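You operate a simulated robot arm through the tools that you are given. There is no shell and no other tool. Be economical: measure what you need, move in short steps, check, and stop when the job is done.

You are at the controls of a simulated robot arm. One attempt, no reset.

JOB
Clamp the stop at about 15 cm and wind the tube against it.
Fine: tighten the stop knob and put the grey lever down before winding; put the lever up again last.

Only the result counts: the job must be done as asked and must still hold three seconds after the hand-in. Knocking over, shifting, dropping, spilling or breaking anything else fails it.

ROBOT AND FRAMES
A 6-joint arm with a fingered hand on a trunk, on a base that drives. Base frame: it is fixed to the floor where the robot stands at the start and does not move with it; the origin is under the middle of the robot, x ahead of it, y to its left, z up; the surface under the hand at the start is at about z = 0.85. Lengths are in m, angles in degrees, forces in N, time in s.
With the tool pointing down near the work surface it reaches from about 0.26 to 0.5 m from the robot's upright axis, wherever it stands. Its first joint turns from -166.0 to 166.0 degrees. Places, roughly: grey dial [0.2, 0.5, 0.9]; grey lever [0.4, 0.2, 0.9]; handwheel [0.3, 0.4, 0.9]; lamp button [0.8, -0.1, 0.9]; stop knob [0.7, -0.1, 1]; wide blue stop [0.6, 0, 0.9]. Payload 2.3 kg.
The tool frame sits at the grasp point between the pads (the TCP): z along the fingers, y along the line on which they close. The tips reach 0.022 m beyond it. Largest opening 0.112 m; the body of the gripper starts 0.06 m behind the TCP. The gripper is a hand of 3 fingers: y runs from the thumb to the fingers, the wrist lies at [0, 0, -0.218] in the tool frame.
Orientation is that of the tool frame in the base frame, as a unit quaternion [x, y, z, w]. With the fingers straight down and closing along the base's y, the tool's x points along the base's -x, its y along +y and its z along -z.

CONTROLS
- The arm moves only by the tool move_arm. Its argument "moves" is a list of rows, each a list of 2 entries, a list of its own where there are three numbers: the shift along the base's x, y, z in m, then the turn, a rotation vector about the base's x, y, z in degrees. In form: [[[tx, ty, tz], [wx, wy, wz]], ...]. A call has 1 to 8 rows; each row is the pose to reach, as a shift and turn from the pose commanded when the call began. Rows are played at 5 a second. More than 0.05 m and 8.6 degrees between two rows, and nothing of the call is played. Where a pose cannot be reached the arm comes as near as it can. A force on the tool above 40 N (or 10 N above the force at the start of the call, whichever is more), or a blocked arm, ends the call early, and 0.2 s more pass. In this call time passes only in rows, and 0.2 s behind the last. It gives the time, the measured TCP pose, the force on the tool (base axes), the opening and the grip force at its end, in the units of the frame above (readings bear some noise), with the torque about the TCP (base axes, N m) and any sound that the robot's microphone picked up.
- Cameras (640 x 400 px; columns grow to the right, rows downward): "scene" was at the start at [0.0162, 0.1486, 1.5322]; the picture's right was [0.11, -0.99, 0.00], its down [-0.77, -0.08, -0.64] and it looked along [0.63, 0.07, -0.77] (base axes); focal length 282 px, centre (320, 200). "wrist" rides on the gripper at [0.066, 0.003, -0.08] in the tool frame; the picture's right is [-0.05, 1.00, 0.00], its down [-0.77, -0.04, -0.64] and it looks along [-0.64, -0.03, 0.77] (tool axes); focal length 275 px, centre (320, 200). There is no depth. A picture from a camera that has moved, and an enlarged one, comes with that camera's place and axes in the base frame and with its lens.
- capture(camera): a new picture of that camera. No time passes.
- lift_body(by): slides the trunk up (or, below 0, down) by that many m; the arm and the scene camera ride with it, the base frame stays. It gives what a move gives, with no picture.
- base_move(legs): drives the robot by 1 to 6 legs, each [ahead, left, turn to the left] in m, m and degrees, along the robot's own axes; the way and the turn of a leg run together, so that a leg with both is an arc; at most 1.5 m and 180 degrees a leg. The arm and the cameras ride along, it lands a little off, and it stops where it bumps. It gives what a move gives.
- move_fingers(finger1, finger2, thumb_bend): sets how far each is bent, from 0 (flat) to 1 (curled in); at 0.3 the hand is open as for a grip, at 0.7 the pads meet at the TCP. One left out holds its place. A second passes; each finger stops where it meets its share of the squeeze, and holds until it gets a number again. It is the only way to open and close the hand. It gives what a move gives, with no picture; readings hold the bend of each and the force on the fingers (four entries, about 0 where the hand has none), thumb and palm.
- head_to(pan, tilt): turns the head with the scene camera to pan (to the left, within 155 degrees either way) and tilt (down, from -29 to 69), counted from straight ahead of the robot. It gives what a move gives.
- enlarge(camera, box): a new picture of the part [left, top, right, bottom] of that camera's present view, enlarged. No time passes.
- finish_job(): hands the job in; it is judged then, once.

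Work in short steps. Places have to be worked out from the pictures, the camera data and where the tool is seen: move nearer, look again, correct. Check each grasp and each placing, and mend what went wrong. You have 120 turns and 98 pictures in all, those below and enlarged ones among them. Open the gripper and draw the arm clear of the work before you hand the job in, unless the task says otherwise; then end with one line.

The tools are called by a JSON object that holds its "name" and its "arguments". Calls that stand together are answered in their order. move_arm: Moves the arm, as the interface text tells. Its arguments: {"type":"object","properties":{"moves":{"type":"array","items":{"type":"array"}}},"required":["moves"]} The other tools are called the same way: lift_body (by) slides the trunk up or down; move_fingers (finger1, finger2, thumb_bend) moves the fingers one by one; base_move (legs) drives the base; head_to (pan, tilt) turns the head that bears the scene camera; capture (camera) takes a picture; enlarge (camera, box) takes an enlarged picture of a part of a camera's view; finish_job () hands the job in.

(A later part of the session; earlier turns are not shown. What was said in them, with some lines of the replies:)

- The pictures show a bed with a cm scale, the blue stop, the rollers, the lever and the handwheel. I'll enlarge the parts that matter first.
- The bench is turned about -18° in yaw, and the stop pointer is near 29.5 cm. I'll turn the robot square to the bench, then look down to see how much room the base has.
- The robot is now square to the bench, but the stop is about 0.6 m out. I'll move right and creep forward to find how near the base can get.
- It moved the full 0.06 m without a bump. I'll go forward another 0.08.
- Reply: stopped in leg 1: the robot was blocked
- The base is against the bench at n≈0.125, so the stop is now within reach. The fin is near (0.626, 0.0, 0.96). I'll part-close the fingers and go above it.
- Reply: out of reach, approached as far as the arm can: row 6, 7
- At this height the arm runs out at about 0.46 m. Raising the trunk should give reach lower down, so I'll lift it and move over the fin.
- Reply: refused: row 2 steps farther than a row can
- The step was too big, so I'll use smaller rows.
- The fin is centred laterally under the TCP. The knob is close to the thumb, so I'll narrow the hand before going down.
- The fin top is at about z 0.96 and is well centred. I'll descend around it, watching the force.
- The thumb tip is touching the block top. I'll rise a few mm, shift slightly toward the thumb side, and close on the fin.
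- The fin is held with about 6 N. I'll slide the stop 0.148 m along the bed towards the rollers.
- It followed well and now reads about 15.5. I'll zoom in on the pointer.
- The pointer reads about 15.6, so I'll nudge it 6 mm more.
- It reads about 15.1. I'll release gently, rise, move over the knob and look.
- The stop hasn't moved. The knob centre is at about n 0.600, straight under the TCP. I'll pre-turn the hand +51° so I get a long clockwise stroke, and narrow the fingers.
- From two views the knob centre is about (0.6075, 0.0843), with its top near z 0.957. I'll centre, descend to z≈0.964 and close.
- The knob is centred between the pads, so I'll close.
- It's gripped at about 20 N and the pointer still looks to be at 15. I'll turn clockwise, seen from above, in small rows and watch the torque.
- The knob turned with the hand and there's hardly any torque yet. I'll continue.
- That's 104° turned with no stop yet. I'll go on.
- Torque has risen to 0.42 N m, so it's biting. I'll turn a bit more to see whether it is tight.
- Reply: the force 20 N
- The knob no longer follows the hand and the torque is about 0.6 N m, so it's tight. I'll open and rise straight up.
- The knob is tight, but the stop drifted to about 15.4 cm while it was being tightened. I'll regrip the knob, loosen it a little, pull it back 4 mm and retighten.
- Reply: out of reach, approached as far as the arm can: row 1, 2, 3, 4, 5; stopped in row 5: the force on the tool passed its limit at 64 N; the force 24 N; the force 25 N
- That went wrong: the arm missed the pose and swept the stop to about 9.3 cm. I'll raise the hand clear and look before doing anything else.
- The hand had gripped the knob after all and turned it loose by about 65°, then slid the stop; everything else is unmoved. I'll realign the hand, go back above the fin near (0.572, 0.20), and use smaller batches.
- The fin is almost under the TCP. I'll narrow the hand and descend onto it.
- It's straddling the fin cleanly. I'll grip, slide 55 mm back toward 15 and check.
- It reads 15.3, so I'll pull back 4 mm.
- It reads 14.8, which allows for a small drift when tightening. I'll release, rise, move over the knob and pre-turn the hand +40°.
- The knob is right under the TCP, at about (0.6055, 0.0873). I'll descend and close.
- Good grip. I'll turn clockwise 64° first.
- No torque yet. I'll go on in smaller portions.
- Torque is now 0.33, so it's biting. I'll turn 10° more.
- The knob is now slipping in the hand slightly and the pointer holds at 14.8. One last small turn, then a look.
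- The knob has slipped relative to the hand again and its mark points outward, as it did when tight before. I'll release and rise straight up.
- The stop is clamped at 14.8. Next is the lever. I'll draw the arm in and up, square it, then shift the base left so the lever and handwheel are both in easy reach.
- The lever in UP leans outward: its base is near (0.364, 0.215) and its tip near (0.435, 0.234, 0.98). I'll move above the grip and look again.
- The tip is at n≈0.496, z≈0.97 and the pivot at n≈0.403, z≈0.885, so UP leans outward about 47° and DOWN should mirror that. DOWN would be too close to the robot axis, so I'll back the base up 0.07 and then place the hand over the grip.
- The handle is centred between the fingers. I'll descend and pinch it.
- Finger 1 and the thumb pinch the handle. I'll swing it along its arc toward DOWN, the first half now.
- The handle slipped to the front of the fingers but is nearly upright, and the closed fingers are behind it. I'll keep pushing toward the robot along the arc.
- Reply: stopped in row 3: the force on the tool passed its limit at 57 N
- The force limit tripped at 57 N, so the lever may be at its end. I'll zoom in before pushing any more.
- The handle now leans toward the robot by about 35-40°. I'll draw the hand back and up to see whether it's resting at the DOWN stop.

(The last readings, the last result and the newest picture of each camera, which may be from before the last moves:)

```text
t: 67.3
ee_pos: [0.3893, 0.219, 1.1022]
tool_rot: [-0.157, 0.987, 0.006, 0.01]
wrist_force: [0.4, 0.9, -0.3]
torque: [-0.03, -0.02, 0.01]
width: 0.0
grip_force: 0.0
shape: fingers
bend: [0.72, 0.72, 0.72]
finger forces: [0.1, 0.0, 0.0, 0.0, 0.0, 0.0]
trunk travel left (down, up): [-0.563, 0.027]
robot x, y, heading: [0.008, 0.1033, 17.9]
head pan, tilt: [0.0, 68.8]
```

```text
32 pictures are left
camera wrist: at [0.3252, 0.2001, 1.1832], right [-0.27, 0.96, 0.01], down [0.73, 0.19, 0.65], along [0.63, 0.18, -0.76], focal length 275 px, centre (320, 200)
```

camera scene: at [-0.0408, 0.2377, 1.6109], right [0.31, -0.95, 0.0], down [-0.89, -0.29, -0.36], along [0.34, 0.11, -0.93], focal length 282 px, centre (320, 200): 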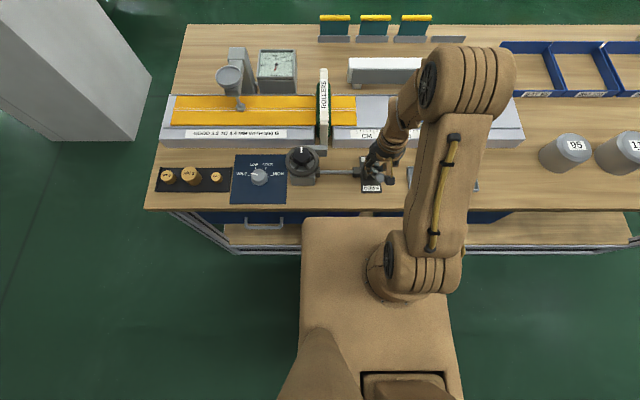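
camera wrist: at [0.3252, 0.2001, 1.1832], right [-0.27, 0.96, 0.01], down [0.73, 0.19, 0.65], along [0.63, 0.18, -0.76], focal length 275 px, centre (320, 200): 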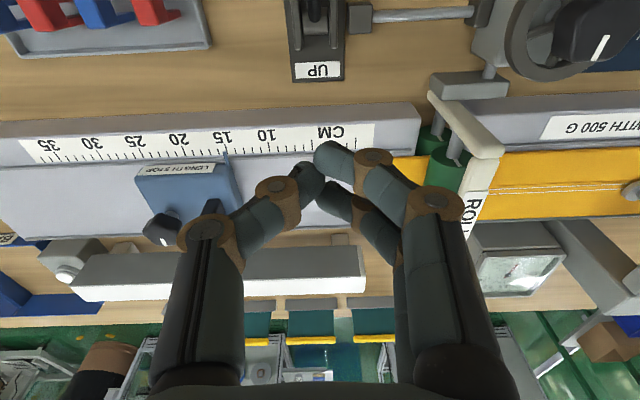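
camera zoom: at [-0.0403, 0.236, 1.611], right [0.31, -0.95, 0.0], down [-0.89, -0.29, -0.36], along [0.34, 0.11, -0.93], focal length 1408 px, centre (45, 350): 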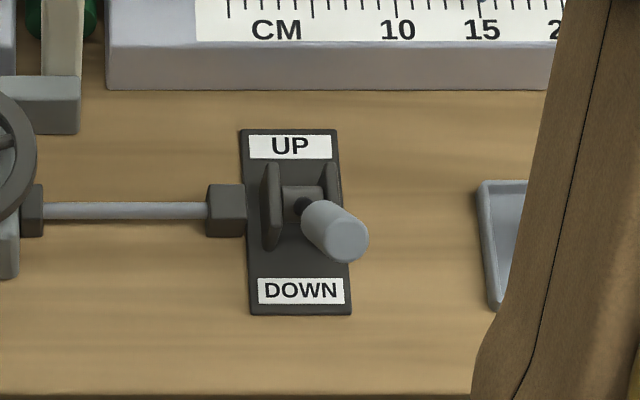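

The lever stays down, leaning symmetrically to where it was up. Next is the handwheel: its hub is near (0.301, 0.400), top about z 0.965. I'll open the hand and move above it.

{"name": "move_fingers", "arguments": {"finger1": 0.42, "finger2": 0.42, "thumb_bend": 0.42}}

{"name": "move_arm", "arguments": {"moves": [[[-0.015, 0.03, 0.01], [0, 0, 0]], [[-0.03, 0.06, 0.01], [0, 0, 0]], [[-0.045, 0.09, 0.0], [0, 0, 0]], [[-0.06, 0.12, -0.01], [0, 0, 0]], [[-0.075, 0.15, -0.03], [0, 0, 0]], [[-0.088, 0.181, -0.05], [0, 0, 0]]]}}

{"name": "capture", "arguments": {"camera": "wrist"}}

{"name": "enlarge", "arguments": {"camera": "scene", "box": [240, 80, 400, 200]}}

```text
t: 68.3
ee_pos: [0.3883, 0.2191, 1.1037]
tool_rot: [-0.158, 0.987, 0.007, 0.011]
wrist_force: [0.0, 0.0, 0.9]
torque: [-0.03, 0.02, -0.02]
width: 0.0774
grip_force: 0.1
shape: fingers
bend: [0.42, 0.42, 0.42]
finger forces: [0.0, 0.0, 0.0, 0.0, 0.1, 0.1]
trunk travel left (down, up): [-0.563, 0.027]
robot x, y, heading: [0.0068, 0.1035, 17.9]
head pan, tilt: [0.0, 68.8]
```

```text
t: 69.7
ee_pos: [0.3026, 0.4009, 1.0527]
tool_rot: [-0.156, 0.988, 0.007, 0.011]
wrist_force: [0.9, 0.3, 1.0]
torque: [0.01, -0.01, 0.02]
width: 0.0775
grip_force: 0.2
shape: fingers
bend: [0.42, 0.42, 0.42]
finger forces: [0.0, 0.1, 0.0, 0.0, 0.0, 0.1]
trunk travel left (down, up): [-0.563, 0.027]
robot x, y, heading: [0.0058, 0.1034, 17.9]
head pan, tilt: [0.0, 68.8]
```

```text
31 pictures are left
camera wrist: at [0.2375, 0.3822, 1.1315], right [-0.27, 0.96, 0.01], down [0.73, 0.19, 0.65], along [0.63, 0.18, -0.76], focal length 275 px, centre (320, 200)
```

wrist: 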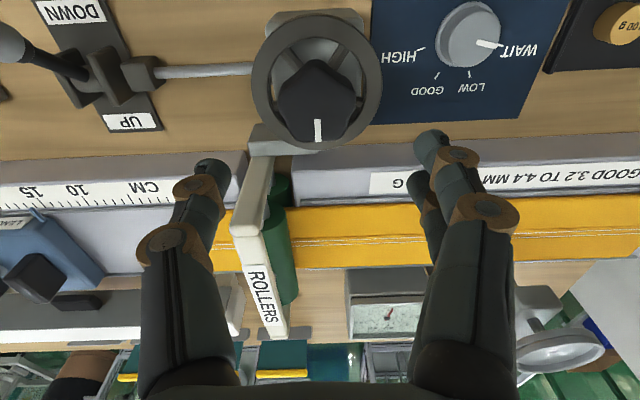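

```text
3.33 times, centred on (320, 140) of scene
camera zoom: at [-0.0415, 0.2369, 1.6109], right [0.31, -0.95, 0.0], down [-0.89, -0.29, -0.36], along [0.34, 0.11, -0.93], focal length 939 px, centre (320, 400)
```

zoom: 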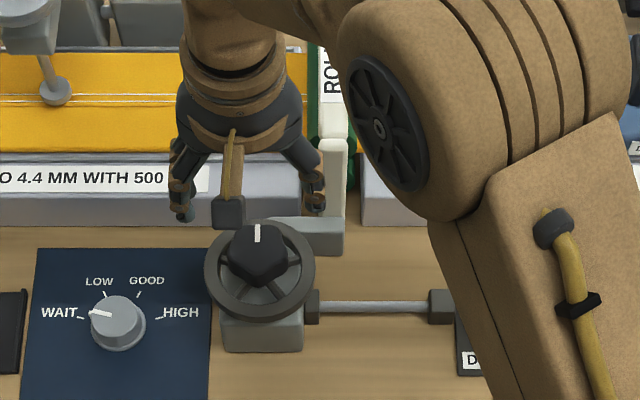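

From two views the hub is at about (0.2975, 0.3985), its top z 0.977 and the rim near z 0.945. I'll centre, descend to z≈0.974 above the rim and grip the hub.

{"name": "move_arm", "arguments": {"moves": [[[-0.003, -0.001, -0.025], [0, 0, 0]], [[-0.005, -0.002, -0.05], [0, 0, 0]], [[-0.005, -0.002, -0.078], [0, 0, 0]]]}}

{"name": "move_fingers", "arguments": {"finger1": 0.7, "finger2": 0.7, "thumb_bend": 0.7}}

{"name": "capture", "arguments": {"camera": "wrist"}}

```text
t: 70.5
ee_pos: [0.2981, 0.3996, 0.9736]
tool_rot: [-0.158, 0.987, 0.006, 0.011]
wrist_force: [-0.6, -0.1, 0.0]
torque: [0.0, -0.03, 0.01]
width: 0.0778
grip_force: 0.0
shape: fingers
bend: [0.42, 0.42, 0.42]
finger forces: [0.0, 0.0, 0.0, 0.0, 0.0, 0.0]
trunk travel left (down, up): [-0.563, 0.027]
robot x, y, heading: [0.0084, 0.1024, 18.3]
head pan, tilt: [0.0, 68.8]
```

```text
t: 71.5
ee_pos: [0.2974, 0.3994, 0.9747]
tool_rot: [-0.158, 0.987, 0.006, 0.011]
wrist_force: [-1.9, -1.1, -6.7]
torque: [0.01, 0.05, 0.0]
width: 0.0365
grip_force: 15.2
shape: fingers
bend: [0.59, 0.56, 0.61]
finger forces: [6.9, 8.4, 0.0, 0.1, 15.2, 0.0]
trunk travel left (down, up): [-0.563, 0.027]
robot x, y, heading: [0.0052, 0.1037, 17.8]
head pan, tilt: [0.0, 68.8]
```

```text
29 pictures are left
camera wrist: at [0.2328, 0.3795, 1.0535], right [-0.27, 0.96, 0.01], down [0.73, 0.2, 0.65], along [0.63, 0.18, -0.76], focal length 275 px, centre (320, 200)
```

wrist: 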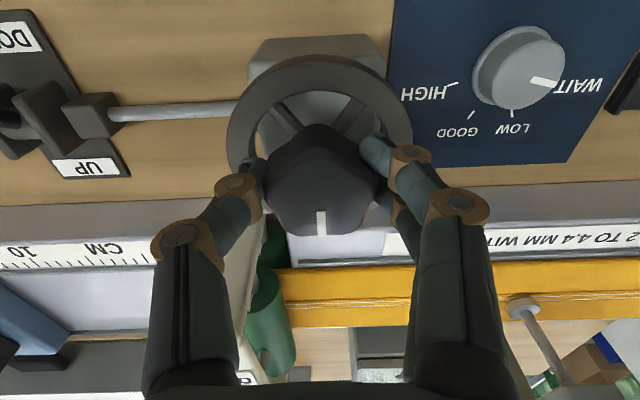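

The hub is firmly gripped. I'll test-turn clockwise by 40° and watch the torque and the tube.

{"name": "move_arm", "arguments": {"moves": [[[0, 0, 0], [0, 0, -8]], [[0, 0, 0], [0, 0, -16]], [[0, 0, 0], [0, 0, -24]], [[0, 0, 0], [0, 0, -32]], [[0, 0, 0], [0, 0, -40]]]}}

{"name": "capture", "arguments": {"camera": "scene"}}

{"name": "capture", "arguments": {"camera": "wrist"}}

```text
t: 72.7
ee_pos: [0.2968, 0.4007, 0.9744]
tool_rot: [0.19, 0.982, 0.001, 0.014]
wrist_force: [-2.6, 11.3, -4.8]
torque: [0.29, 0.04, 0.12]
width: 0.0363
grip_force: 16.6
shape: fingers
bend: [0.59, 0.55, 0.62]
finger forces: [10.8, 11.1, 0.1, 0.1, 11.3, 0.0]
trunk travel left (down, up): [-0.563, 0.027]
robot x, y, heading: [0.0074, 0.105, 18.0]
head pan, tilt: [0.0, 68.8]
```

```text
28 pictures are left
camera scene: at [-0.0417, 0.2399, 1.6106], right [0.31, -0.95, 0.0], down [-0.89, -0.29, -0.36], along [0.34, 0.11, -0.93], focal length 282 px, centre (320, 200)
```

scene: 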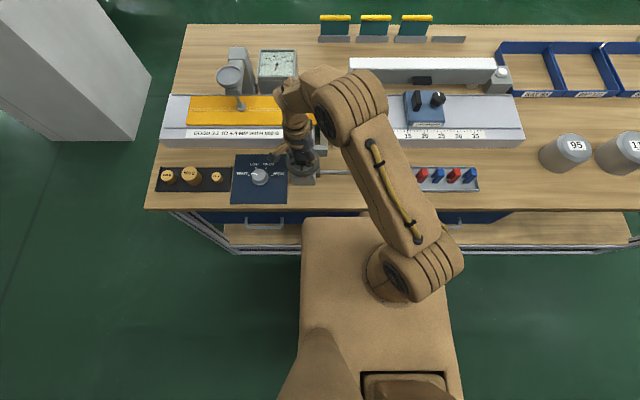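

```text
27 pictures are left
camera wrist: at [0.2354, 0.4285, 1.0532], right [0.42, 0.91, 0.01], down [0.68, -0.32, 0.66], along [0.6, -0.27, -0.76], focal length 275 px, centre (320, 200)
```

wrist: 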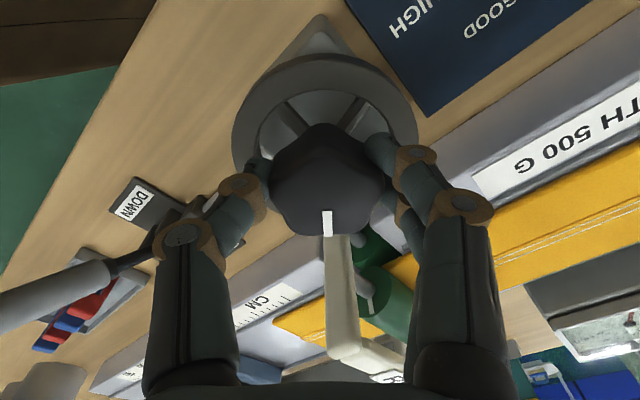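

Clockwise is right: the tube's rear end moved from column 172 to 188. The stop face is about 34 px further, so some 85° more. I'll turn another 48° and check.

{"name": "move_arm", "arguments": {"moves": [[[0, 0, 0], [0, 0, -8]], [[0, 0, 0], [0, 0, -16]], [[0, 0, 0], [0, 0, -24]], [[0, 0, 0], [0, 0, -32]], [[0, 0, 0], [0, 0, -40]], [[0, 0, 0], [0, 0, -48]]]}}

{"name": "capture", "arguments": {"camera": "scene"}}

{"name": "capture", "arguments": {"camera": "wrist"}}

```text
t: 74.1
ee_pos: [0.298, 0.4048, 0.972]
tool_rot: [0.573, 0.819, -0.004, 0.014]
wrist_force: [4.0, 31.5, 5.7]
torque: [0.7, -0.3, 0.3]
width: 0.037
grip_force: 19.1
shape: fingers
bend: [0.58, 0.55, 0.64]
finger forces: [16.0, 11.6, 0.0, 0.0, 12.0, 0.0]
trunk travel left (down, up): [-0.563, 0.027]
robot x, y, heading: [0.0018, 0.1047, 18.0]
head pan, tilt: [0.0, 68.8]
```

```text
26 pictures are left
camera scene: at [-0.041, 0.245, 1.6103], right [0.31, -0.95, 0.01], down [-0.89, -0.29, -0.36], along [0.34, 0.11, -0.93], focal length 282 px, centre (320, 200)
```

scene: 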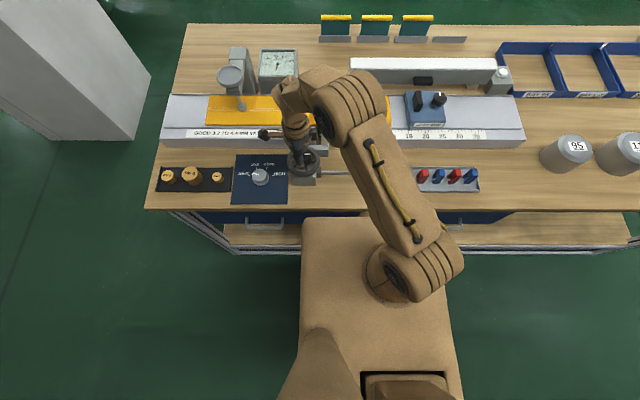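

```text
25 pictures are left
camera wrist: at [0.277, 0.4683, 1.052], right [0.95, 0.3, 0.01], down [0.22, -0.72, 0.66], along [0.2, -0.62, -0.75], focal length 275 px, centre (320, 200)
```

wrist: 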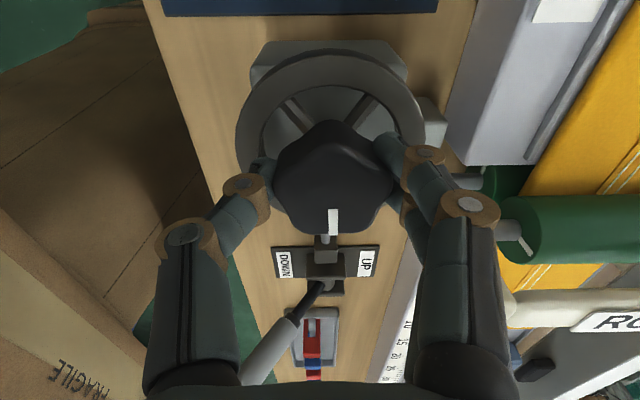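

The rear is now at column 206 and the front at 390, with the stop face at about 405, so around 40° more. A side load of 31 N has built up from off-centre gripping. I'll relieve it by shifting +y while turning a bit.

{"name": "move_arm", "arguments": {"moves": [[[0, 0.005, 0], [0, 0, 0]], [[0.001, 0.007, 0.001], [0, 0, -8]], [[0.002, 0.008, 0.001], [0, 0, -16]]]}}

{"name": "enlarge", "arguments": {"camera": "scene", "box": [190, 60, 450, 180]}}

```text
t: 74.9
ee_pos: [0.3009, 0.4065, 0.9735]
tool_rot: [0.682, 0.731, -0.007, 0.012]
wrist_force: [4.9, 7.7, -4.1]
torque: [0.21, -0.22, 0.16]
width: 0.0368
grip_force: 16.5
shape: fingers
bend: [0.58, 0.55, 0.63]
finger forces: [9.9, 9.8, 0.0, 0.0, 13.2, 0.0]
trunk travel left (down, up): [-0.563, 0.027]
robot x, y, heading: [0.0034, 0.104, 17.9]
head pan, tilt: [0.0, 68.8]
```

```text
2.46 times, centred on (320, 120) of scene
camera zoom: at [-0.0395, 0.2385, 1.6107], right [0.31, -0.95, 0.0], down [-0.89, -0.29, -0.36], along [0.34, 0.11, -0.93], focal length 693 px, centre (320, 397)
```

zoom: 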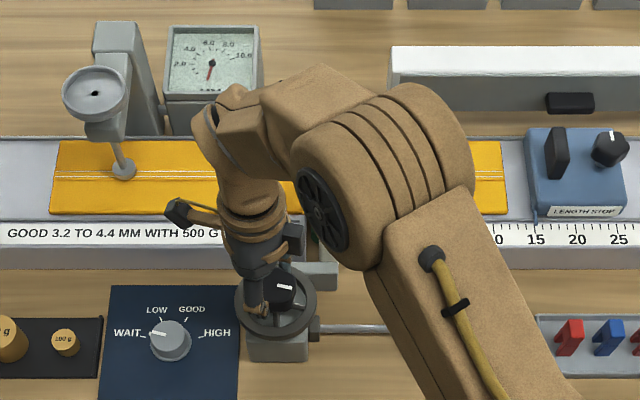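

Load relieved. The gap left is about 2.5 cm, or roughly 24°. I'll turn 16° and then smaller steps.

{"name": "move_arm", "arguments": {"moves": [[[0.001, 0.001, 0], [0, 0, -5]], [[0.002, 0.001, 0], [0, 0, -10]], [[0.003, 0.001, 0], [0, 0, -16]]]}}

{"name": "enlarge", "arguments": {"camera": "scene", "box": [350, 80, 450, 155]}}

```text
t: 75.7
ee_pos: [0.3034, 0.4076, 0.9743]
tool_rot: [0.777, 0.629, -0.008, 0.011]
wrist_force: [3.5, 2.7, -8.0]
torque: [0.0, -0.13, 0.09]
width: 0.0366
grip_force: 16.0
shape: fingers
bend: [0.58, 0.55, 0.62]
finger forces: [8.3, 9.2, 0.0, 0.0, 13.8, 0.0]
trunk travel left (down, up): [-0.563, 0.027]
robot x, y, heading: [0.0067, 0.1031, 18.0]
head pan, tilt: [0.0, 68.8]
```

```text
5.33 times, centred on (400, 118) of scene
camera zoom: at [-0.0394, 0.2373, 1.6109], right [0.31, -0.95, 0.0], down [-0.89, -0.29, -0.36], along [0.34, 0.11, -0.93], focal length 1502 px, centre (-107, 640)
```

zoom: 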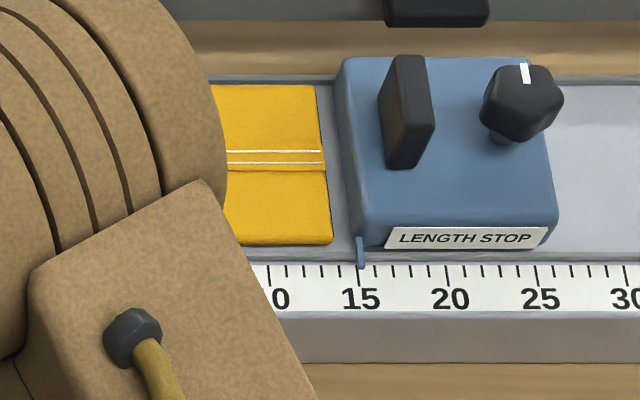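

The gap is now about 1 cm. I'll turn 10° in fine rows.

{"name": "move_arm", "arguments": {"moves": [[[0.001, 0, 0], [0, 0, -4]], [[0.001, 0, 0], [0, 0, -7]], [[0.002, 0, 0], [0, 0, -10]]]}}

{"name": "enlarge", "arguments": {"camera": "scene", "box": [380, 85, 430, 140]}}

```text
t: 76.5
ee_pos: [0.3052, 0.4068, 0.9731]
tool_rot: [0.828, 0.56, -0.008, 0.011]
wrist_force: [2.9, 2.1, -8.0]
torque: [0.02, -0.11, 0.12]
width: 0.0364
grip_force: 15.9
shape: fingers
bend: [0.58, 0.55, 0.62]
finger forces: [8.2, 8.8, 0.0, 0.0, 14.0, 0.0]
trunk travel left (down, up): [-0.563, 0.027]
robot x, y, heading: [0.0046, 0.1013, 18.1]
head pan, tilt: [0.0, 68.8]
```

```text
7.27 times, centred on (405, 112) of scene
camera zoom: at [-0.0396, 0.2373, 1.6109], right [0.31, -0.95, 0.0], down [-0.89, -0.29, -0.36], along [0.34, 0.11, -0.93], focal length 2048 px, centre (-298, 836)
```

zoom: 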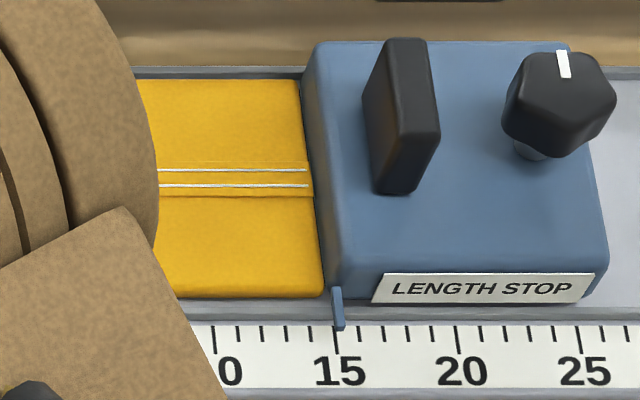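

Almost touching. I'll turn 4° more, watching for torque.

{"name": "move_arm", "arguments": {"moves": [[[0, 0, 0], [0, 0, -2]], [[0.001, 0, 0], [0, 0, -4]]]}}

{"name": "enlarge", "arguments": {"camera": "scene", "box": [380, 85, 430, 140]}}

```text
t: 77.1
ee_pos: [0.3067, 0.4072, 0.9748]
tool_rot: [0.848, 0.53, -0.008, 0.011]
wrist_force: [1.3, 1.4, -10.1]
torque: [0.03, -0.07, 0.21]
width: 0.0363
grip_force: 15.1
shape: fingers
bend: [0.58, 0.55, 0.62]
finger forces: [8.3, 8.5, 0.0, 0.1, 14.1, 0.0]
trunk travel left (down, up): [-0.563, 0.027]
robot x, y, heading: [0.006, 0.1034, 18.2]
head pan, tilt: [0.0, 68.8]
```

```text
7.27 times, centred on (405, 112) of scene
camera zoom: at [-0.0398, 0.2372, 1.6109], right [0.31, -0.95, 0.0], down [-0.89, -0.29, -0.36], along [0.34, 0.11, -0.93], focal length 2048 px, centre (-298, 836)
```

zoom: 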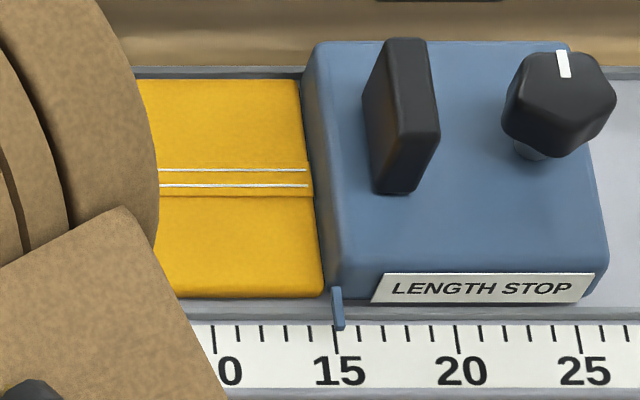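

The tube did not move for the last 4° and the torque rose from 0.12 to 0.21, so it's against the stop. I'll give one small confirming nudge.

{"name": "move_arm", "arguments": {"moves": [[[0, 0, 0], [0, 0, -2]], [[0, 0, 0], [0, 0, -4]]]}}

{"name": "enlarge", "arguments": {"camera": "scene", "box": [380, 85, 430, 140]}}

```text
t: 77.7
ee_pos: [0.3053, 0.4079, 0.9736]
tool_rot: [0.866, 0.5, -0.008, 0.011]
wrist_force: [3.2, -0.2, -11.2]
torque: [0.05, -0.1, 0.35]
width: 0.036
grip_force: 15.5
shape: fingers
bend: [0.58, 0.55, 0.62]
finger forces: [8.6, 9.2, 0.0, 0.0, 13.3, 0.0]
trunk travel left (down, up): [-0.563, 0.027]
robot x, y, heading: [0.0082, 0.1046, 17.9]
head pan, tilt: [0.0, 68.8]
```

```text
7.27 times, centred on (405, 112) of scene
camera zoom: at [-0.0393, 0.237, 1.6109], right [0.31, -0.95, 0.0], down [-0.89, -0.29, -0.36], along [0.34, 0.11, -0.93], focal length 2048 px, centre (-298, 836)
```

zoom: 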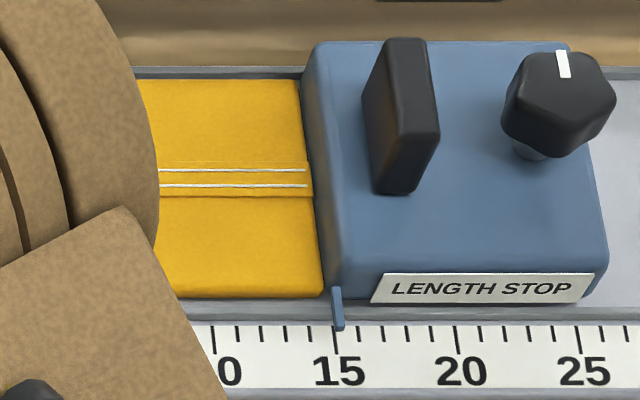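

Firm contact: torque is 0.35, the stop hasn't moved and there's no gap. I'll release, rise, and unwind the wrist while moving back toward the lever.

{"name": "move_fingers", "arguments": {"finger1": 0.4, "finger2": 0.4, "thumb_bend": 0.4}}

{"name": "move_arm", "arguments": {"moves": [[[0, 0, 0.03], [0, 0, 0]], [[0, 0, 0.07], [0, 0, 0]], [[0, 0, 0.11], [0, 0, 8]], [[0, 0, 0.13], [0, 0, 16]], [[0, 0, 0.13], [0, 0, 24]], [[0, 0, 0.13], [0, 0, 32]], [[0, 0, 0.13], [0, 0, 40]], [[0, 0, 0.13], [0, 0, 48]]]}}

{"name": "move_arm", "arguments": {"moves": [[[0, 0, 0], [0, 0, 8]], [[0, 0, 0], [0, 0, 16]], [[0, 0, 0], [0, 0, 24]], [[0, 0, 0], [0, 0, 32]], [[0, 0, 0], [0, 0, 40]], [[0, 0, 0], [0, 0, 48]], [[0, 0, 0], [0, 0, 56]], [[0, 0, 0], [0, 0, 64]]]}}

```text
t: 78.7
ee_pos: [0.3044, 0.4067, 0.9743]
tool_rot: [0.865, 0.501, -0.008, 0.009]
wrist_force: [1.0, 1.1, -0.1]
torque: [0.01, -0.03, -0.03]
width: 0.0832
grip_force: 0.1
shape: fingers
bend: [0.4, 0.4, 0.4]
finger forces: [0.0, 0.0, 0.0, 0.0, 0.1, 0.0]
trunk travel left (down, up): [-0.563, 0.027]
robot x, y, heading: [0.0066, 0.104, 17.9]
head pan, tilt: [0.0, 68.8]
```

```text
t: 80.5
ee_pos: [0.3049, 0.4056, 1.1051]
tool_rot: [0.587, 0.809, -0.004, 0.013]
wrist_force: [0.0, -0.3, 0.6]
torque: [-0.01, -0.01, 0.0]
width: 0.0831
grip_force: 0.1
shape: fingers
bend: [0.4, 0.4, 0.4]
finger forces: [0.1, 0.0, 0.1, 0.0, 0.1, 0.1]
trunk travel left (down, up): [-0.563, 0.027]
robot x, y, heading: [0.0055, 0.1036, 18.0]
head pan, tilt: [0.0, 68.8]
```

```text
t: 82.3
ee_pos: [0.3047, 0.4073, 1.1055]
tool_rot: [0.067, 0.998, 0.003, 0.012]
wrist_force: [0.0, -0.4, -0.8]
torque: [0.0, -0.01, 0.05]
width: 0.0832
grip_force: 0.1
shape: fingers
bend: [0.4, 0.4, 0.4]
finger forces: [0.0, 0.0, 0.1, 0.0, 0.0, 0.0]
trunk travel left (down, up): [-0.563, 0.027]
robot x, y, heading: [0.0112, 0.1057, 17.9]
head pan, tilt: [0.0, 68.8]
```

The hub is released and the arm is clear. To push the lever up I need to be on its robot side, so I'll back the base 0.04, close the fingers, and move beside the handle at height.

{"name": "base_move", "arguments": {"legs": [[-0.04, 0, 0]]}}

{"name": "move_fingers", "arguments": {"finger1": 0.72, "finger2": 0.72, "thumb_bend": 0.72}}

{"name": "move_arm", "arguments": {"moves": [[[-0.001, -0.037, 0], [0, 0, 5]], [[-0.002, -0.074, 0], [0, 0, 10]], [[-0.004, -0.111, 0], [0, 0, 15]], [[-0.005, -0.148, 0], [0, 0, 20]], [[-0.007, -0.185, 0], [0, 0, 25]], [[-0.008, -0.22, 0], [0, 0, 26]]]}}

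{"name": "capture", "arguments": {"camera": "wrist"}}

{"name": "capture", "arguments": {"camera": "scene"}}

```text
t: 83.2
ee_pos: [0.2648, 0.3946, 1.1068]
tool_rot: [0.068, 0.998, 0.004, 0.013]
wrist_force: [-0.9, -0.1, -0.3]
torque: [0.02, -0.07, 0.01]
width: 0.0835
grip_force: 0.0
shape: fingers
bend: [0.4, 0.4, 0.4]
finger forces: [0.0, 0.0, 0.1, 0.0, 0.0, 0.0]
trunk travel left (down, up): [-0.563, 0.027]
robot x, y, heading: [-0.0353, 0.0943, 18.0]
head pan, tilt: [0.0, 68.8]
```

```text
t: 84.2
ee_pos: [0.2653, 0.3941, 1.1054]
tool_rot: [0.069, 0.998, 0.003, 0.013]
wrist_force: [-0.7, -0.5, -0.5]
torque: [0.0, -0.03, 0.03]
width: 0.0
grip_force: 0.0
shape: fingers
bend: [0.72, 0.72, 0.72]
finger forces: [0.0, 0.1, 0.1, 0.0, 0.0, 0.1]
trunk travel left (down, up): [-0.563, 0.027]
robot x, y, heading: [-0.0337, 0.0888, 17.8]
head pan, tilt: [0.0, 68.8]
```

```text
t: 85.6
ee_pos: [0.2592, 0.1727, 1.1053]
tool_rot: [-0.158, 0.987, 0.007, 0.011]
wrist_force: [0.2, -0.6, -0.7]
torque: [0.01, -0.01, 0.01]
width: 0.0001
grip_force: 0.0
shape: fingers
bend: [0.72, 0.72, 0.72]
finger forces: [0.0, 0.0, 0.0, 0.0, 0.1, 0.1]
trunk travel left (down, up): [-0.563, 0.027]
robot x, y, heading: [-0.034, 0.0925, 18.0]
head pan, tilt: [0.0, 68.8]
```

```text
19 pictures are left
camera wrist: at [0.195, 0.1528, 1.1849], right [-0.27, 0.96, 0.01], down [0.73, 0.19, 0.65], along [0.63, 0.18, -0.76], focal length 275 px, centre (320, 200)
```

wrist: 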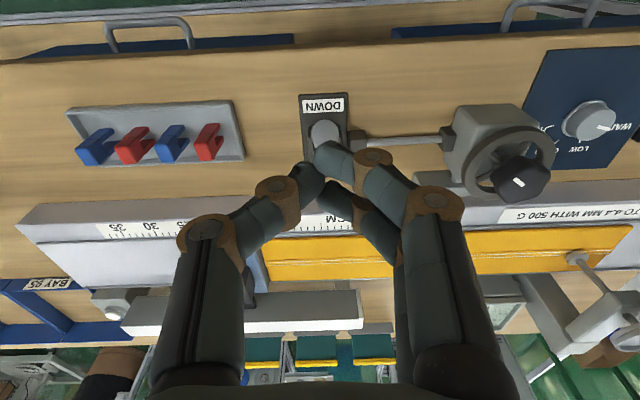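

```text
18 pictures are left
camera scene: at [-0.0803, 0.2222, 1.6111], right [0.31, -0.95, 0.0], down [-0.89, -0.29, -0.36], along [0.34, 0.11, -0.93], focal length 282 px, centre (320, 200)
```

scene: 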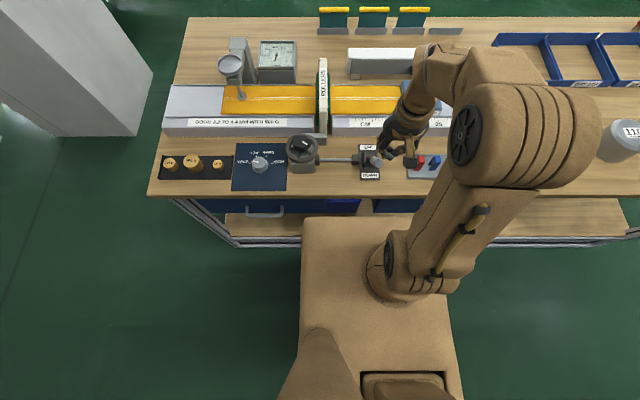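

The handle end is at n≈0.333, z≈0.985, in line with the hand laterally. I'll back off 2 cm and descend on the robot side.

{"name": "move_arm", "arguments": {"moves": [[[-0.019, -0.006, 0], [0, 0, 0]], [[-0.019, -0.006, -0.035], [0, 0, 0]], [[-0.019, -0.006, -0.07], [0, 0, 0]], [[-0.019, -0.006, -0.105], [0, 0, 0]], [[-0.019, -0.006, -0.135], [0, 0, 0]]]}}

{"name": "capture", "arguments": {"camera": "wrist"}}

```text
t: 86.8
ee_pos: [0.237, 0.1691, 0.9703]
tool_rot: [-0.157, 0.987, 0.006, 0.011]
wrist_force: [0.4, -0.6, -0.1]
torque: [-0.02, 0.01, -0.02]
width: 0.0001
grip_force: 0.0
shape: fingers
bend: [0.72, 0.72, 0.72]
finger forces: [0.0, 0.0, 0.0, 0.0, 0.1, 0.0]
trunk travel left (down, up): [-0.563, 0.027]
robot x, y, heading: [-0.0341, 0.0925, 18.1]
head pan, tilt: [0.0, 68.8]
```

```text
17 pictures are left
camera wrist: at [0.1735, 0.1496, 1.0512], right [-0.27, 0.96, 0.01], down [0.73, 0.19, 0.65], along [0.63, 0.18, -0.76], focal length 275 px, centre (320, 200)
```

wrist: 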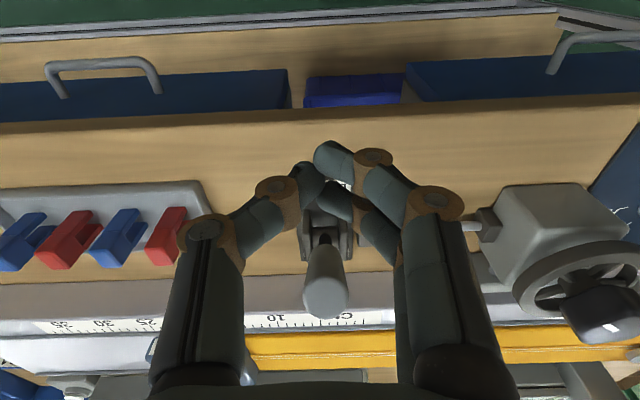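

The handle is just outward of the closed fingers. I'll push outward in steps.

{"name": "move_arm", "arguments": {"moves": [[[0.02, 0.0065, 0], [0, 0, 0]], [[0.04, 0.013, 0], [0, 0, 0]], [[0.057, 0.0185, 0], [0, 0, 0]], [[0.074, 0.024, 0.002], [0, 0, 0]], [[0.09, 0.029, 0.003], [0, 0, 0]]]}}

{"name": "capture", "arguments": {"camera": "wrist"}}

```text
t: 88.0
ee_pos: [0.3296, 0.1965, 0.9747]
tool_rot: [-0.157, 0.988, 0.006, 0.011]
wrist_force: [-0.4, 0.6, 0.3]
torque: [-0.02, 0.04, -0.02]
width: 0.0001
grip_force: 0.6
shape: fingers
bend: [0.72, 0.72, 0.72]
finger forces: [0.0, 1.0, 0.0, 0.1, 0.0, 0.0]
trunk travel left (down, up): [-0.563, 0.027]
robot x, y, heading: [-0.0318, 0.0925, 18.1]
head pan, tilt: [0.0, 68.8]
```

```text
16 pictures are left
camera wrist: at [0.2649, 0.1779, 1.0535], right [-0.27, 0.96, 0.01], down [0.73, 0.19, 0.65], along [0.63, 0.18, -0.76], focal length 275 px, centre (320, 200)
```

wrist: 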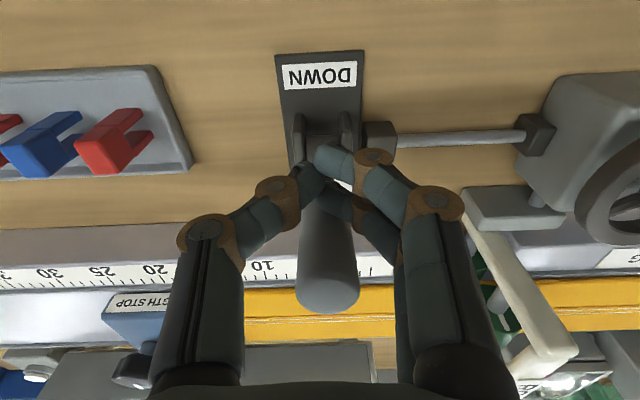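

The lever is moving and now leans outward. I'll continue until it stops.

{"name": "move_arm", "arguments": {"moves": [[[0.014, 0.0045, -0.002], [0, 0, 0]], [[0.028, 0.009, -0.005], [0, 0, 0]], [[0.042, 0.0136, -0.009], [0, 0, 0]], [[0.056, 0.018, -0.013], [0, 0, 0]], [[0.068, 0.022, -0.016], [0, 0, 0]]]}}

{"name": "capture", "arguments": {"camera": "wrist"}}

```text
t: 89.4
ee_pos: [0.3858, 0.2202, 0.9589]
tool_rot: [-0.154, 0.988, 0.007, 0.007]
wrist_force: [-25.8, -4.0, 13.0]
torque: [-0.03, 0.26, 0.0]
width: 0.0
grip_force: 15.0
shape: fingers
bend: [0.72, 0.76, 0.72]
finger forces: [0.1, 29.4, 0.1, 0.1, 0.1, 0.1]
trunk travel left (down, up): [-0.563, 0.027]
robot x, y, heading: [-0.0336, 0.0912, 18.0]
head pan, tilt: [0.0, 68.8]
stopped in row 5: the force on the tool passed its limit at 44 N (the readings are from after the stop); the commanded pose is now the measured one
```

```text
15 pictures are left
camera wrist: at [0.3215, 0.2002, 1.0395], right [-0.26, 0.97, 0.01], down [0.74, 0.19, 0.65], along [0.62, 0.18, -0.76], focal length 275 px, centre (320, 200)
```

wrist: 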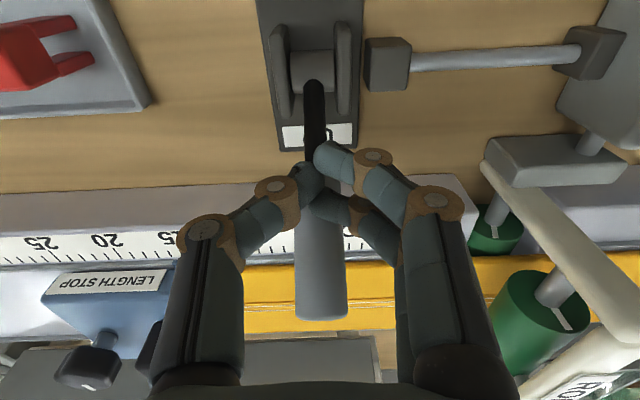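

The lever has hit its UP stop (44 N). I'll back off toward the robot, rise clear and look.

{"name": "move_arm", "arguments": {"moves": [[[-0.015, -0.005, 0.005], [0, 0, 0]], [[-0.035, -0.011, 0.02], [0, 0, 0]], [[-0.055, -0.018, 0.06], [0, 0, 0]], [[-0.07, -0.023, 0.1], [0, 0, 0]], [[-0.09, -0.03, 0.14], [0, 0, 0]], [[-0.1, -0.04, 0.18], [0, 0, 0]]]}}

{"name": "capture", "arguments": {"camera": "scene"}}

{"name": "enlarge", "arguments": {"camera": "scene", "box": [280, 70, 430, 190]}}

{"name": "capture", "arguments": {"camera": "wrist"}}

```text
t: 90.8
ee_pos: [0.2931, 0.1807, 1.1366]
tool_rot: [-0.155, 0.988, 0.006, 0.006]
wrist_force: [-0.9, 0.0, -0.4]
torque: [0.02, 0.0, 0.03]
width: 0.0
grip_force: 0.1
shape: fingers
bend: [0.72, 0.72, 0.72]
finger forces: [0.0, 0.1, 0.0, 0.0, 0.0, 0.1]
trunk travel left (down, up): [-0.563, 0.027]
robot x, y, heading: [-0.0332, 0.0912, 18.1]
head pan, tilt: [0.0, 68.8]
```

```text
14 pictures are left
camera scene: at [-0.0816, 0.2224, 1.611], right [0.31, -0.95, 0.0], down [-0.89, -0.29, -0.36], along [0.35, 0.11, -0.93], focal length 282 px, centre (320, 200)
```

scene: 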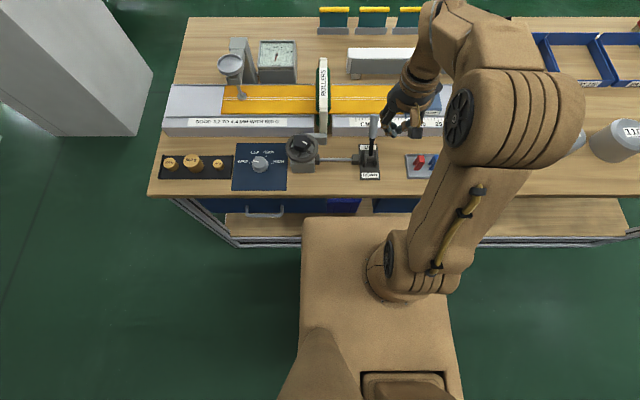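

```text
3.33 times, centred on (355, 130) of scene
camera zoom: at [-0.0816, 0.2224, 1.611], right [0.31, -0.95, 0.0], down [-0.89, -0.29, -0.36], along [0.35, 0.11, -0.93], focal length 939 px, centre (203, 433)
```

zoom: 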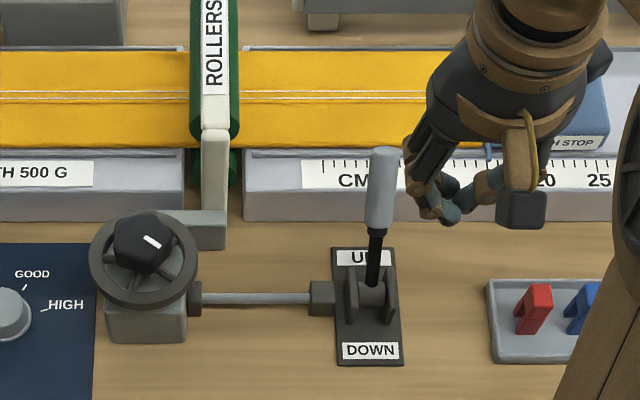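

```text
12 pictures are left
camera wrist: at [0.2288, 0.1614, 1.2175], right [-0.26, 0.96, 0.01], down [0.74, 0.19, 0.65], along [0.62, 0.18, -0.76], focal length 275 px, centre (320, 200)
```

wrist: 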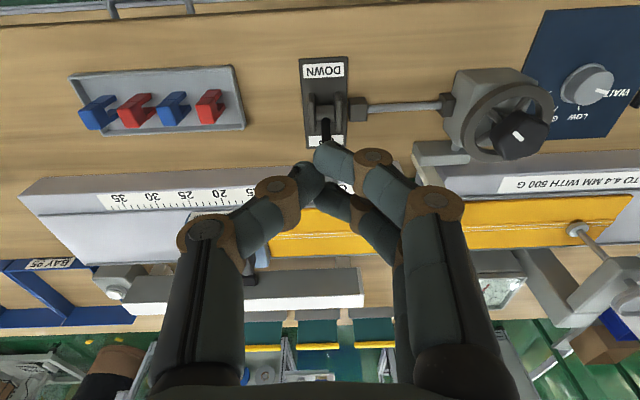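

The lever is up again, as at the start. I'll open the hand, back away, and check the tube against the stop.

{"name": "move_fingers", "arguments": {"finger1": 0.3, "finger2": 0.3, "thumb_bend": 0.3}}

{"name": "base_move", "arguments": {"legs": [[-0.2, 0, 0]]}}

{"name": "head_to", "arguments": {"pan": 0, "tilt": 52}}

{"name": "capture", "arguments": {"camera": "scene"}}

{"name": "capture", "arguments": {"camera": "wrist"}}

```text
t: 91.8
ee_pos: [0.2941, 0.1811, 1.1379]
tool_rot: [-0.156, 0.988, 0.006, 0.007]
wrist_force: [-0.6, 0.4, 0.4]
torque: [-0.01, -0.04, -0.02]
width: 0.1112
grip_force: 0.2
shape: fingers
bend: [0.3, 0.3, 0.3]
finger forces: [0.0, 0.0, 0.1, 0.0, 0.1, 0.0]
trunk travel left (down, up): [-0.563, 0.027]
robot x, y, heading: [-0.0326, 0.0924, 18.1]
head pan, tilt: [0.0, 68.8]
```

```text
t: 93.4
ee_pos: [0.1074, 0.1203, 1.1362]
tool_rot: [-0.154, 0.988, 0.006, 0.007]
wrist_force: [0.7, 0.7, -0.1]
torque: [0.0, 0.04, -0.01]
width: 0.1112
grip_force: 0.0
shape: fingers
bend: [0.3, 0.3, 0.3]
finger forces: [0.0, 0.0, 0.1, 0.1, 0.0, 0.1]
trunk travel left (down, up): [-0.563, 0.027]
robot x, y, heading: [-0.2207, 0.0329, 18.1]
head pan, tilt: [0.0, 68.8]
```

```text
t: 94.2
ee_pos: [0.1076, 0.119, 1.1375]
tool_rot: [-0.155, 0.988, 0.006, 0.007]
wrist_force: [-0.4, 0.4, 0.1]
torque: [0.03, -0.02, 0.02]
width: 0.1111
grip_force: 0.1
shape: fingers
bend: [0.3, 0.3, 0.3]
finger forces: [0.0, 0.1, 0.0, 0.1, 0.0, 0.1]
trunk travel left (down, up): [-0.563, 0.027]
robot x, y, heading: [-0.2201, 0.0329, 18.0]
head pan, tilt: [0.0, 52.0]
```

```text
11 pictures are left
camera scene: at [-0.2492, 0.1684, 1.6302], right [0.31, -0.95, 0.0], down [-0.75, -0.24, -0.61], along [0.59, 0.19, -0.79], focal length 282 px, centre (320, 200)
```

scene: 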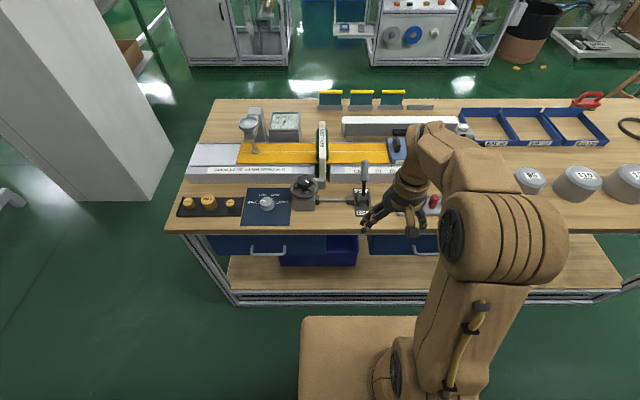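

```text
10 pictures are left
camera wrist: at [0.043, 0.1009, 1.2168], right [-0.26, 0.97, 0.01], down [0.74, 0.19, 0.65], along [0.62, 0.18, -0.76], focal length 275 px, centre (320, 200)
```

wrist: 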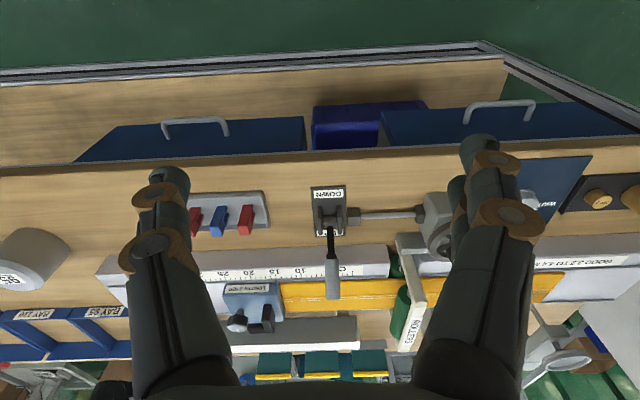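

{"name": "enlarge", "arguments": {"camera": "wrist", "box": [215, 255, 335, 345]}}

{"name": "enlarge", "arguments": {"camera": "scene", "box": [340, 130, 430, 190]}}

```text
4.44 times, centred on (275, 300) of wrist
camera zoom: at [0.043, 0.1009, 1.2168], right [-0.26, 0.97, 0.01], down [0.74, 0.19, 0.65], along [0.62, 0.18, -0.76], focal length 1224 px, centre (520, -244)
```

zoom: 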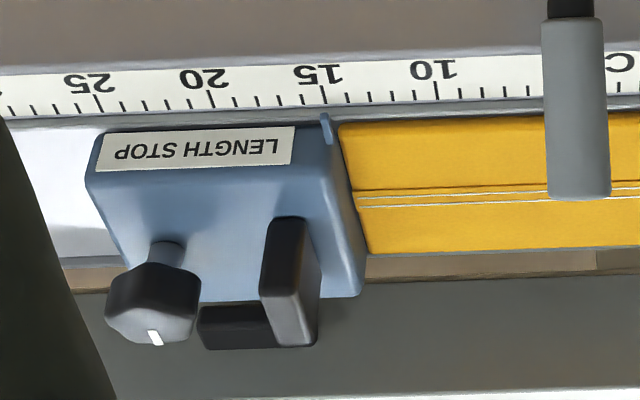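

```text
6.67 times, centred on (385, 160) of scene
camera zoom: at [-0.2492, 0.1684, 1.6302], right [0.31, -0.95, 0.0], down [-0.75, -0.24, -0.61], along [0.59, 0.19, -0.79], focal length 1878 px, centre (-113, 467)
```

zoom: 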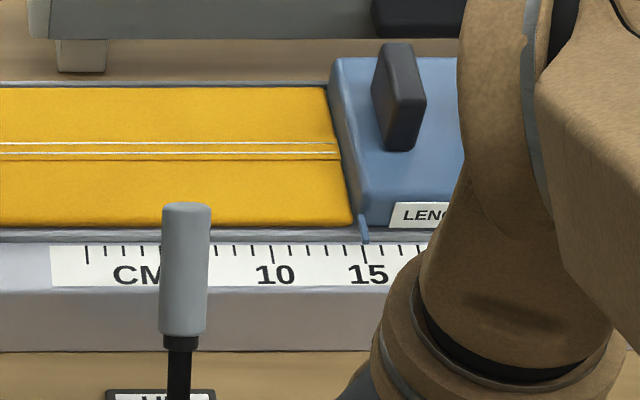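

The tube is flush against the stop, the pointer is at about 15 (14.8-14.9), the knob is tight and the lever is up. The arm is clear and the hand open, so I'll hand the job in.

{"name": "finish_job", "arguments": {}}

```text
The job is handed in.
```

I handed the job in with the stop clamped at about 14.8 cm, the tube wound flush against it, and the grey lever put back up last. I tightened the knob and put the lever down before winding. The final pictures show no gap at the stop, and the hand is open and clear of the bench. While I was adjusting it, the arm once swept the stop to about 9 cm, so I reset and re-clamped it before winding; nothing else looked moved in the pictures.
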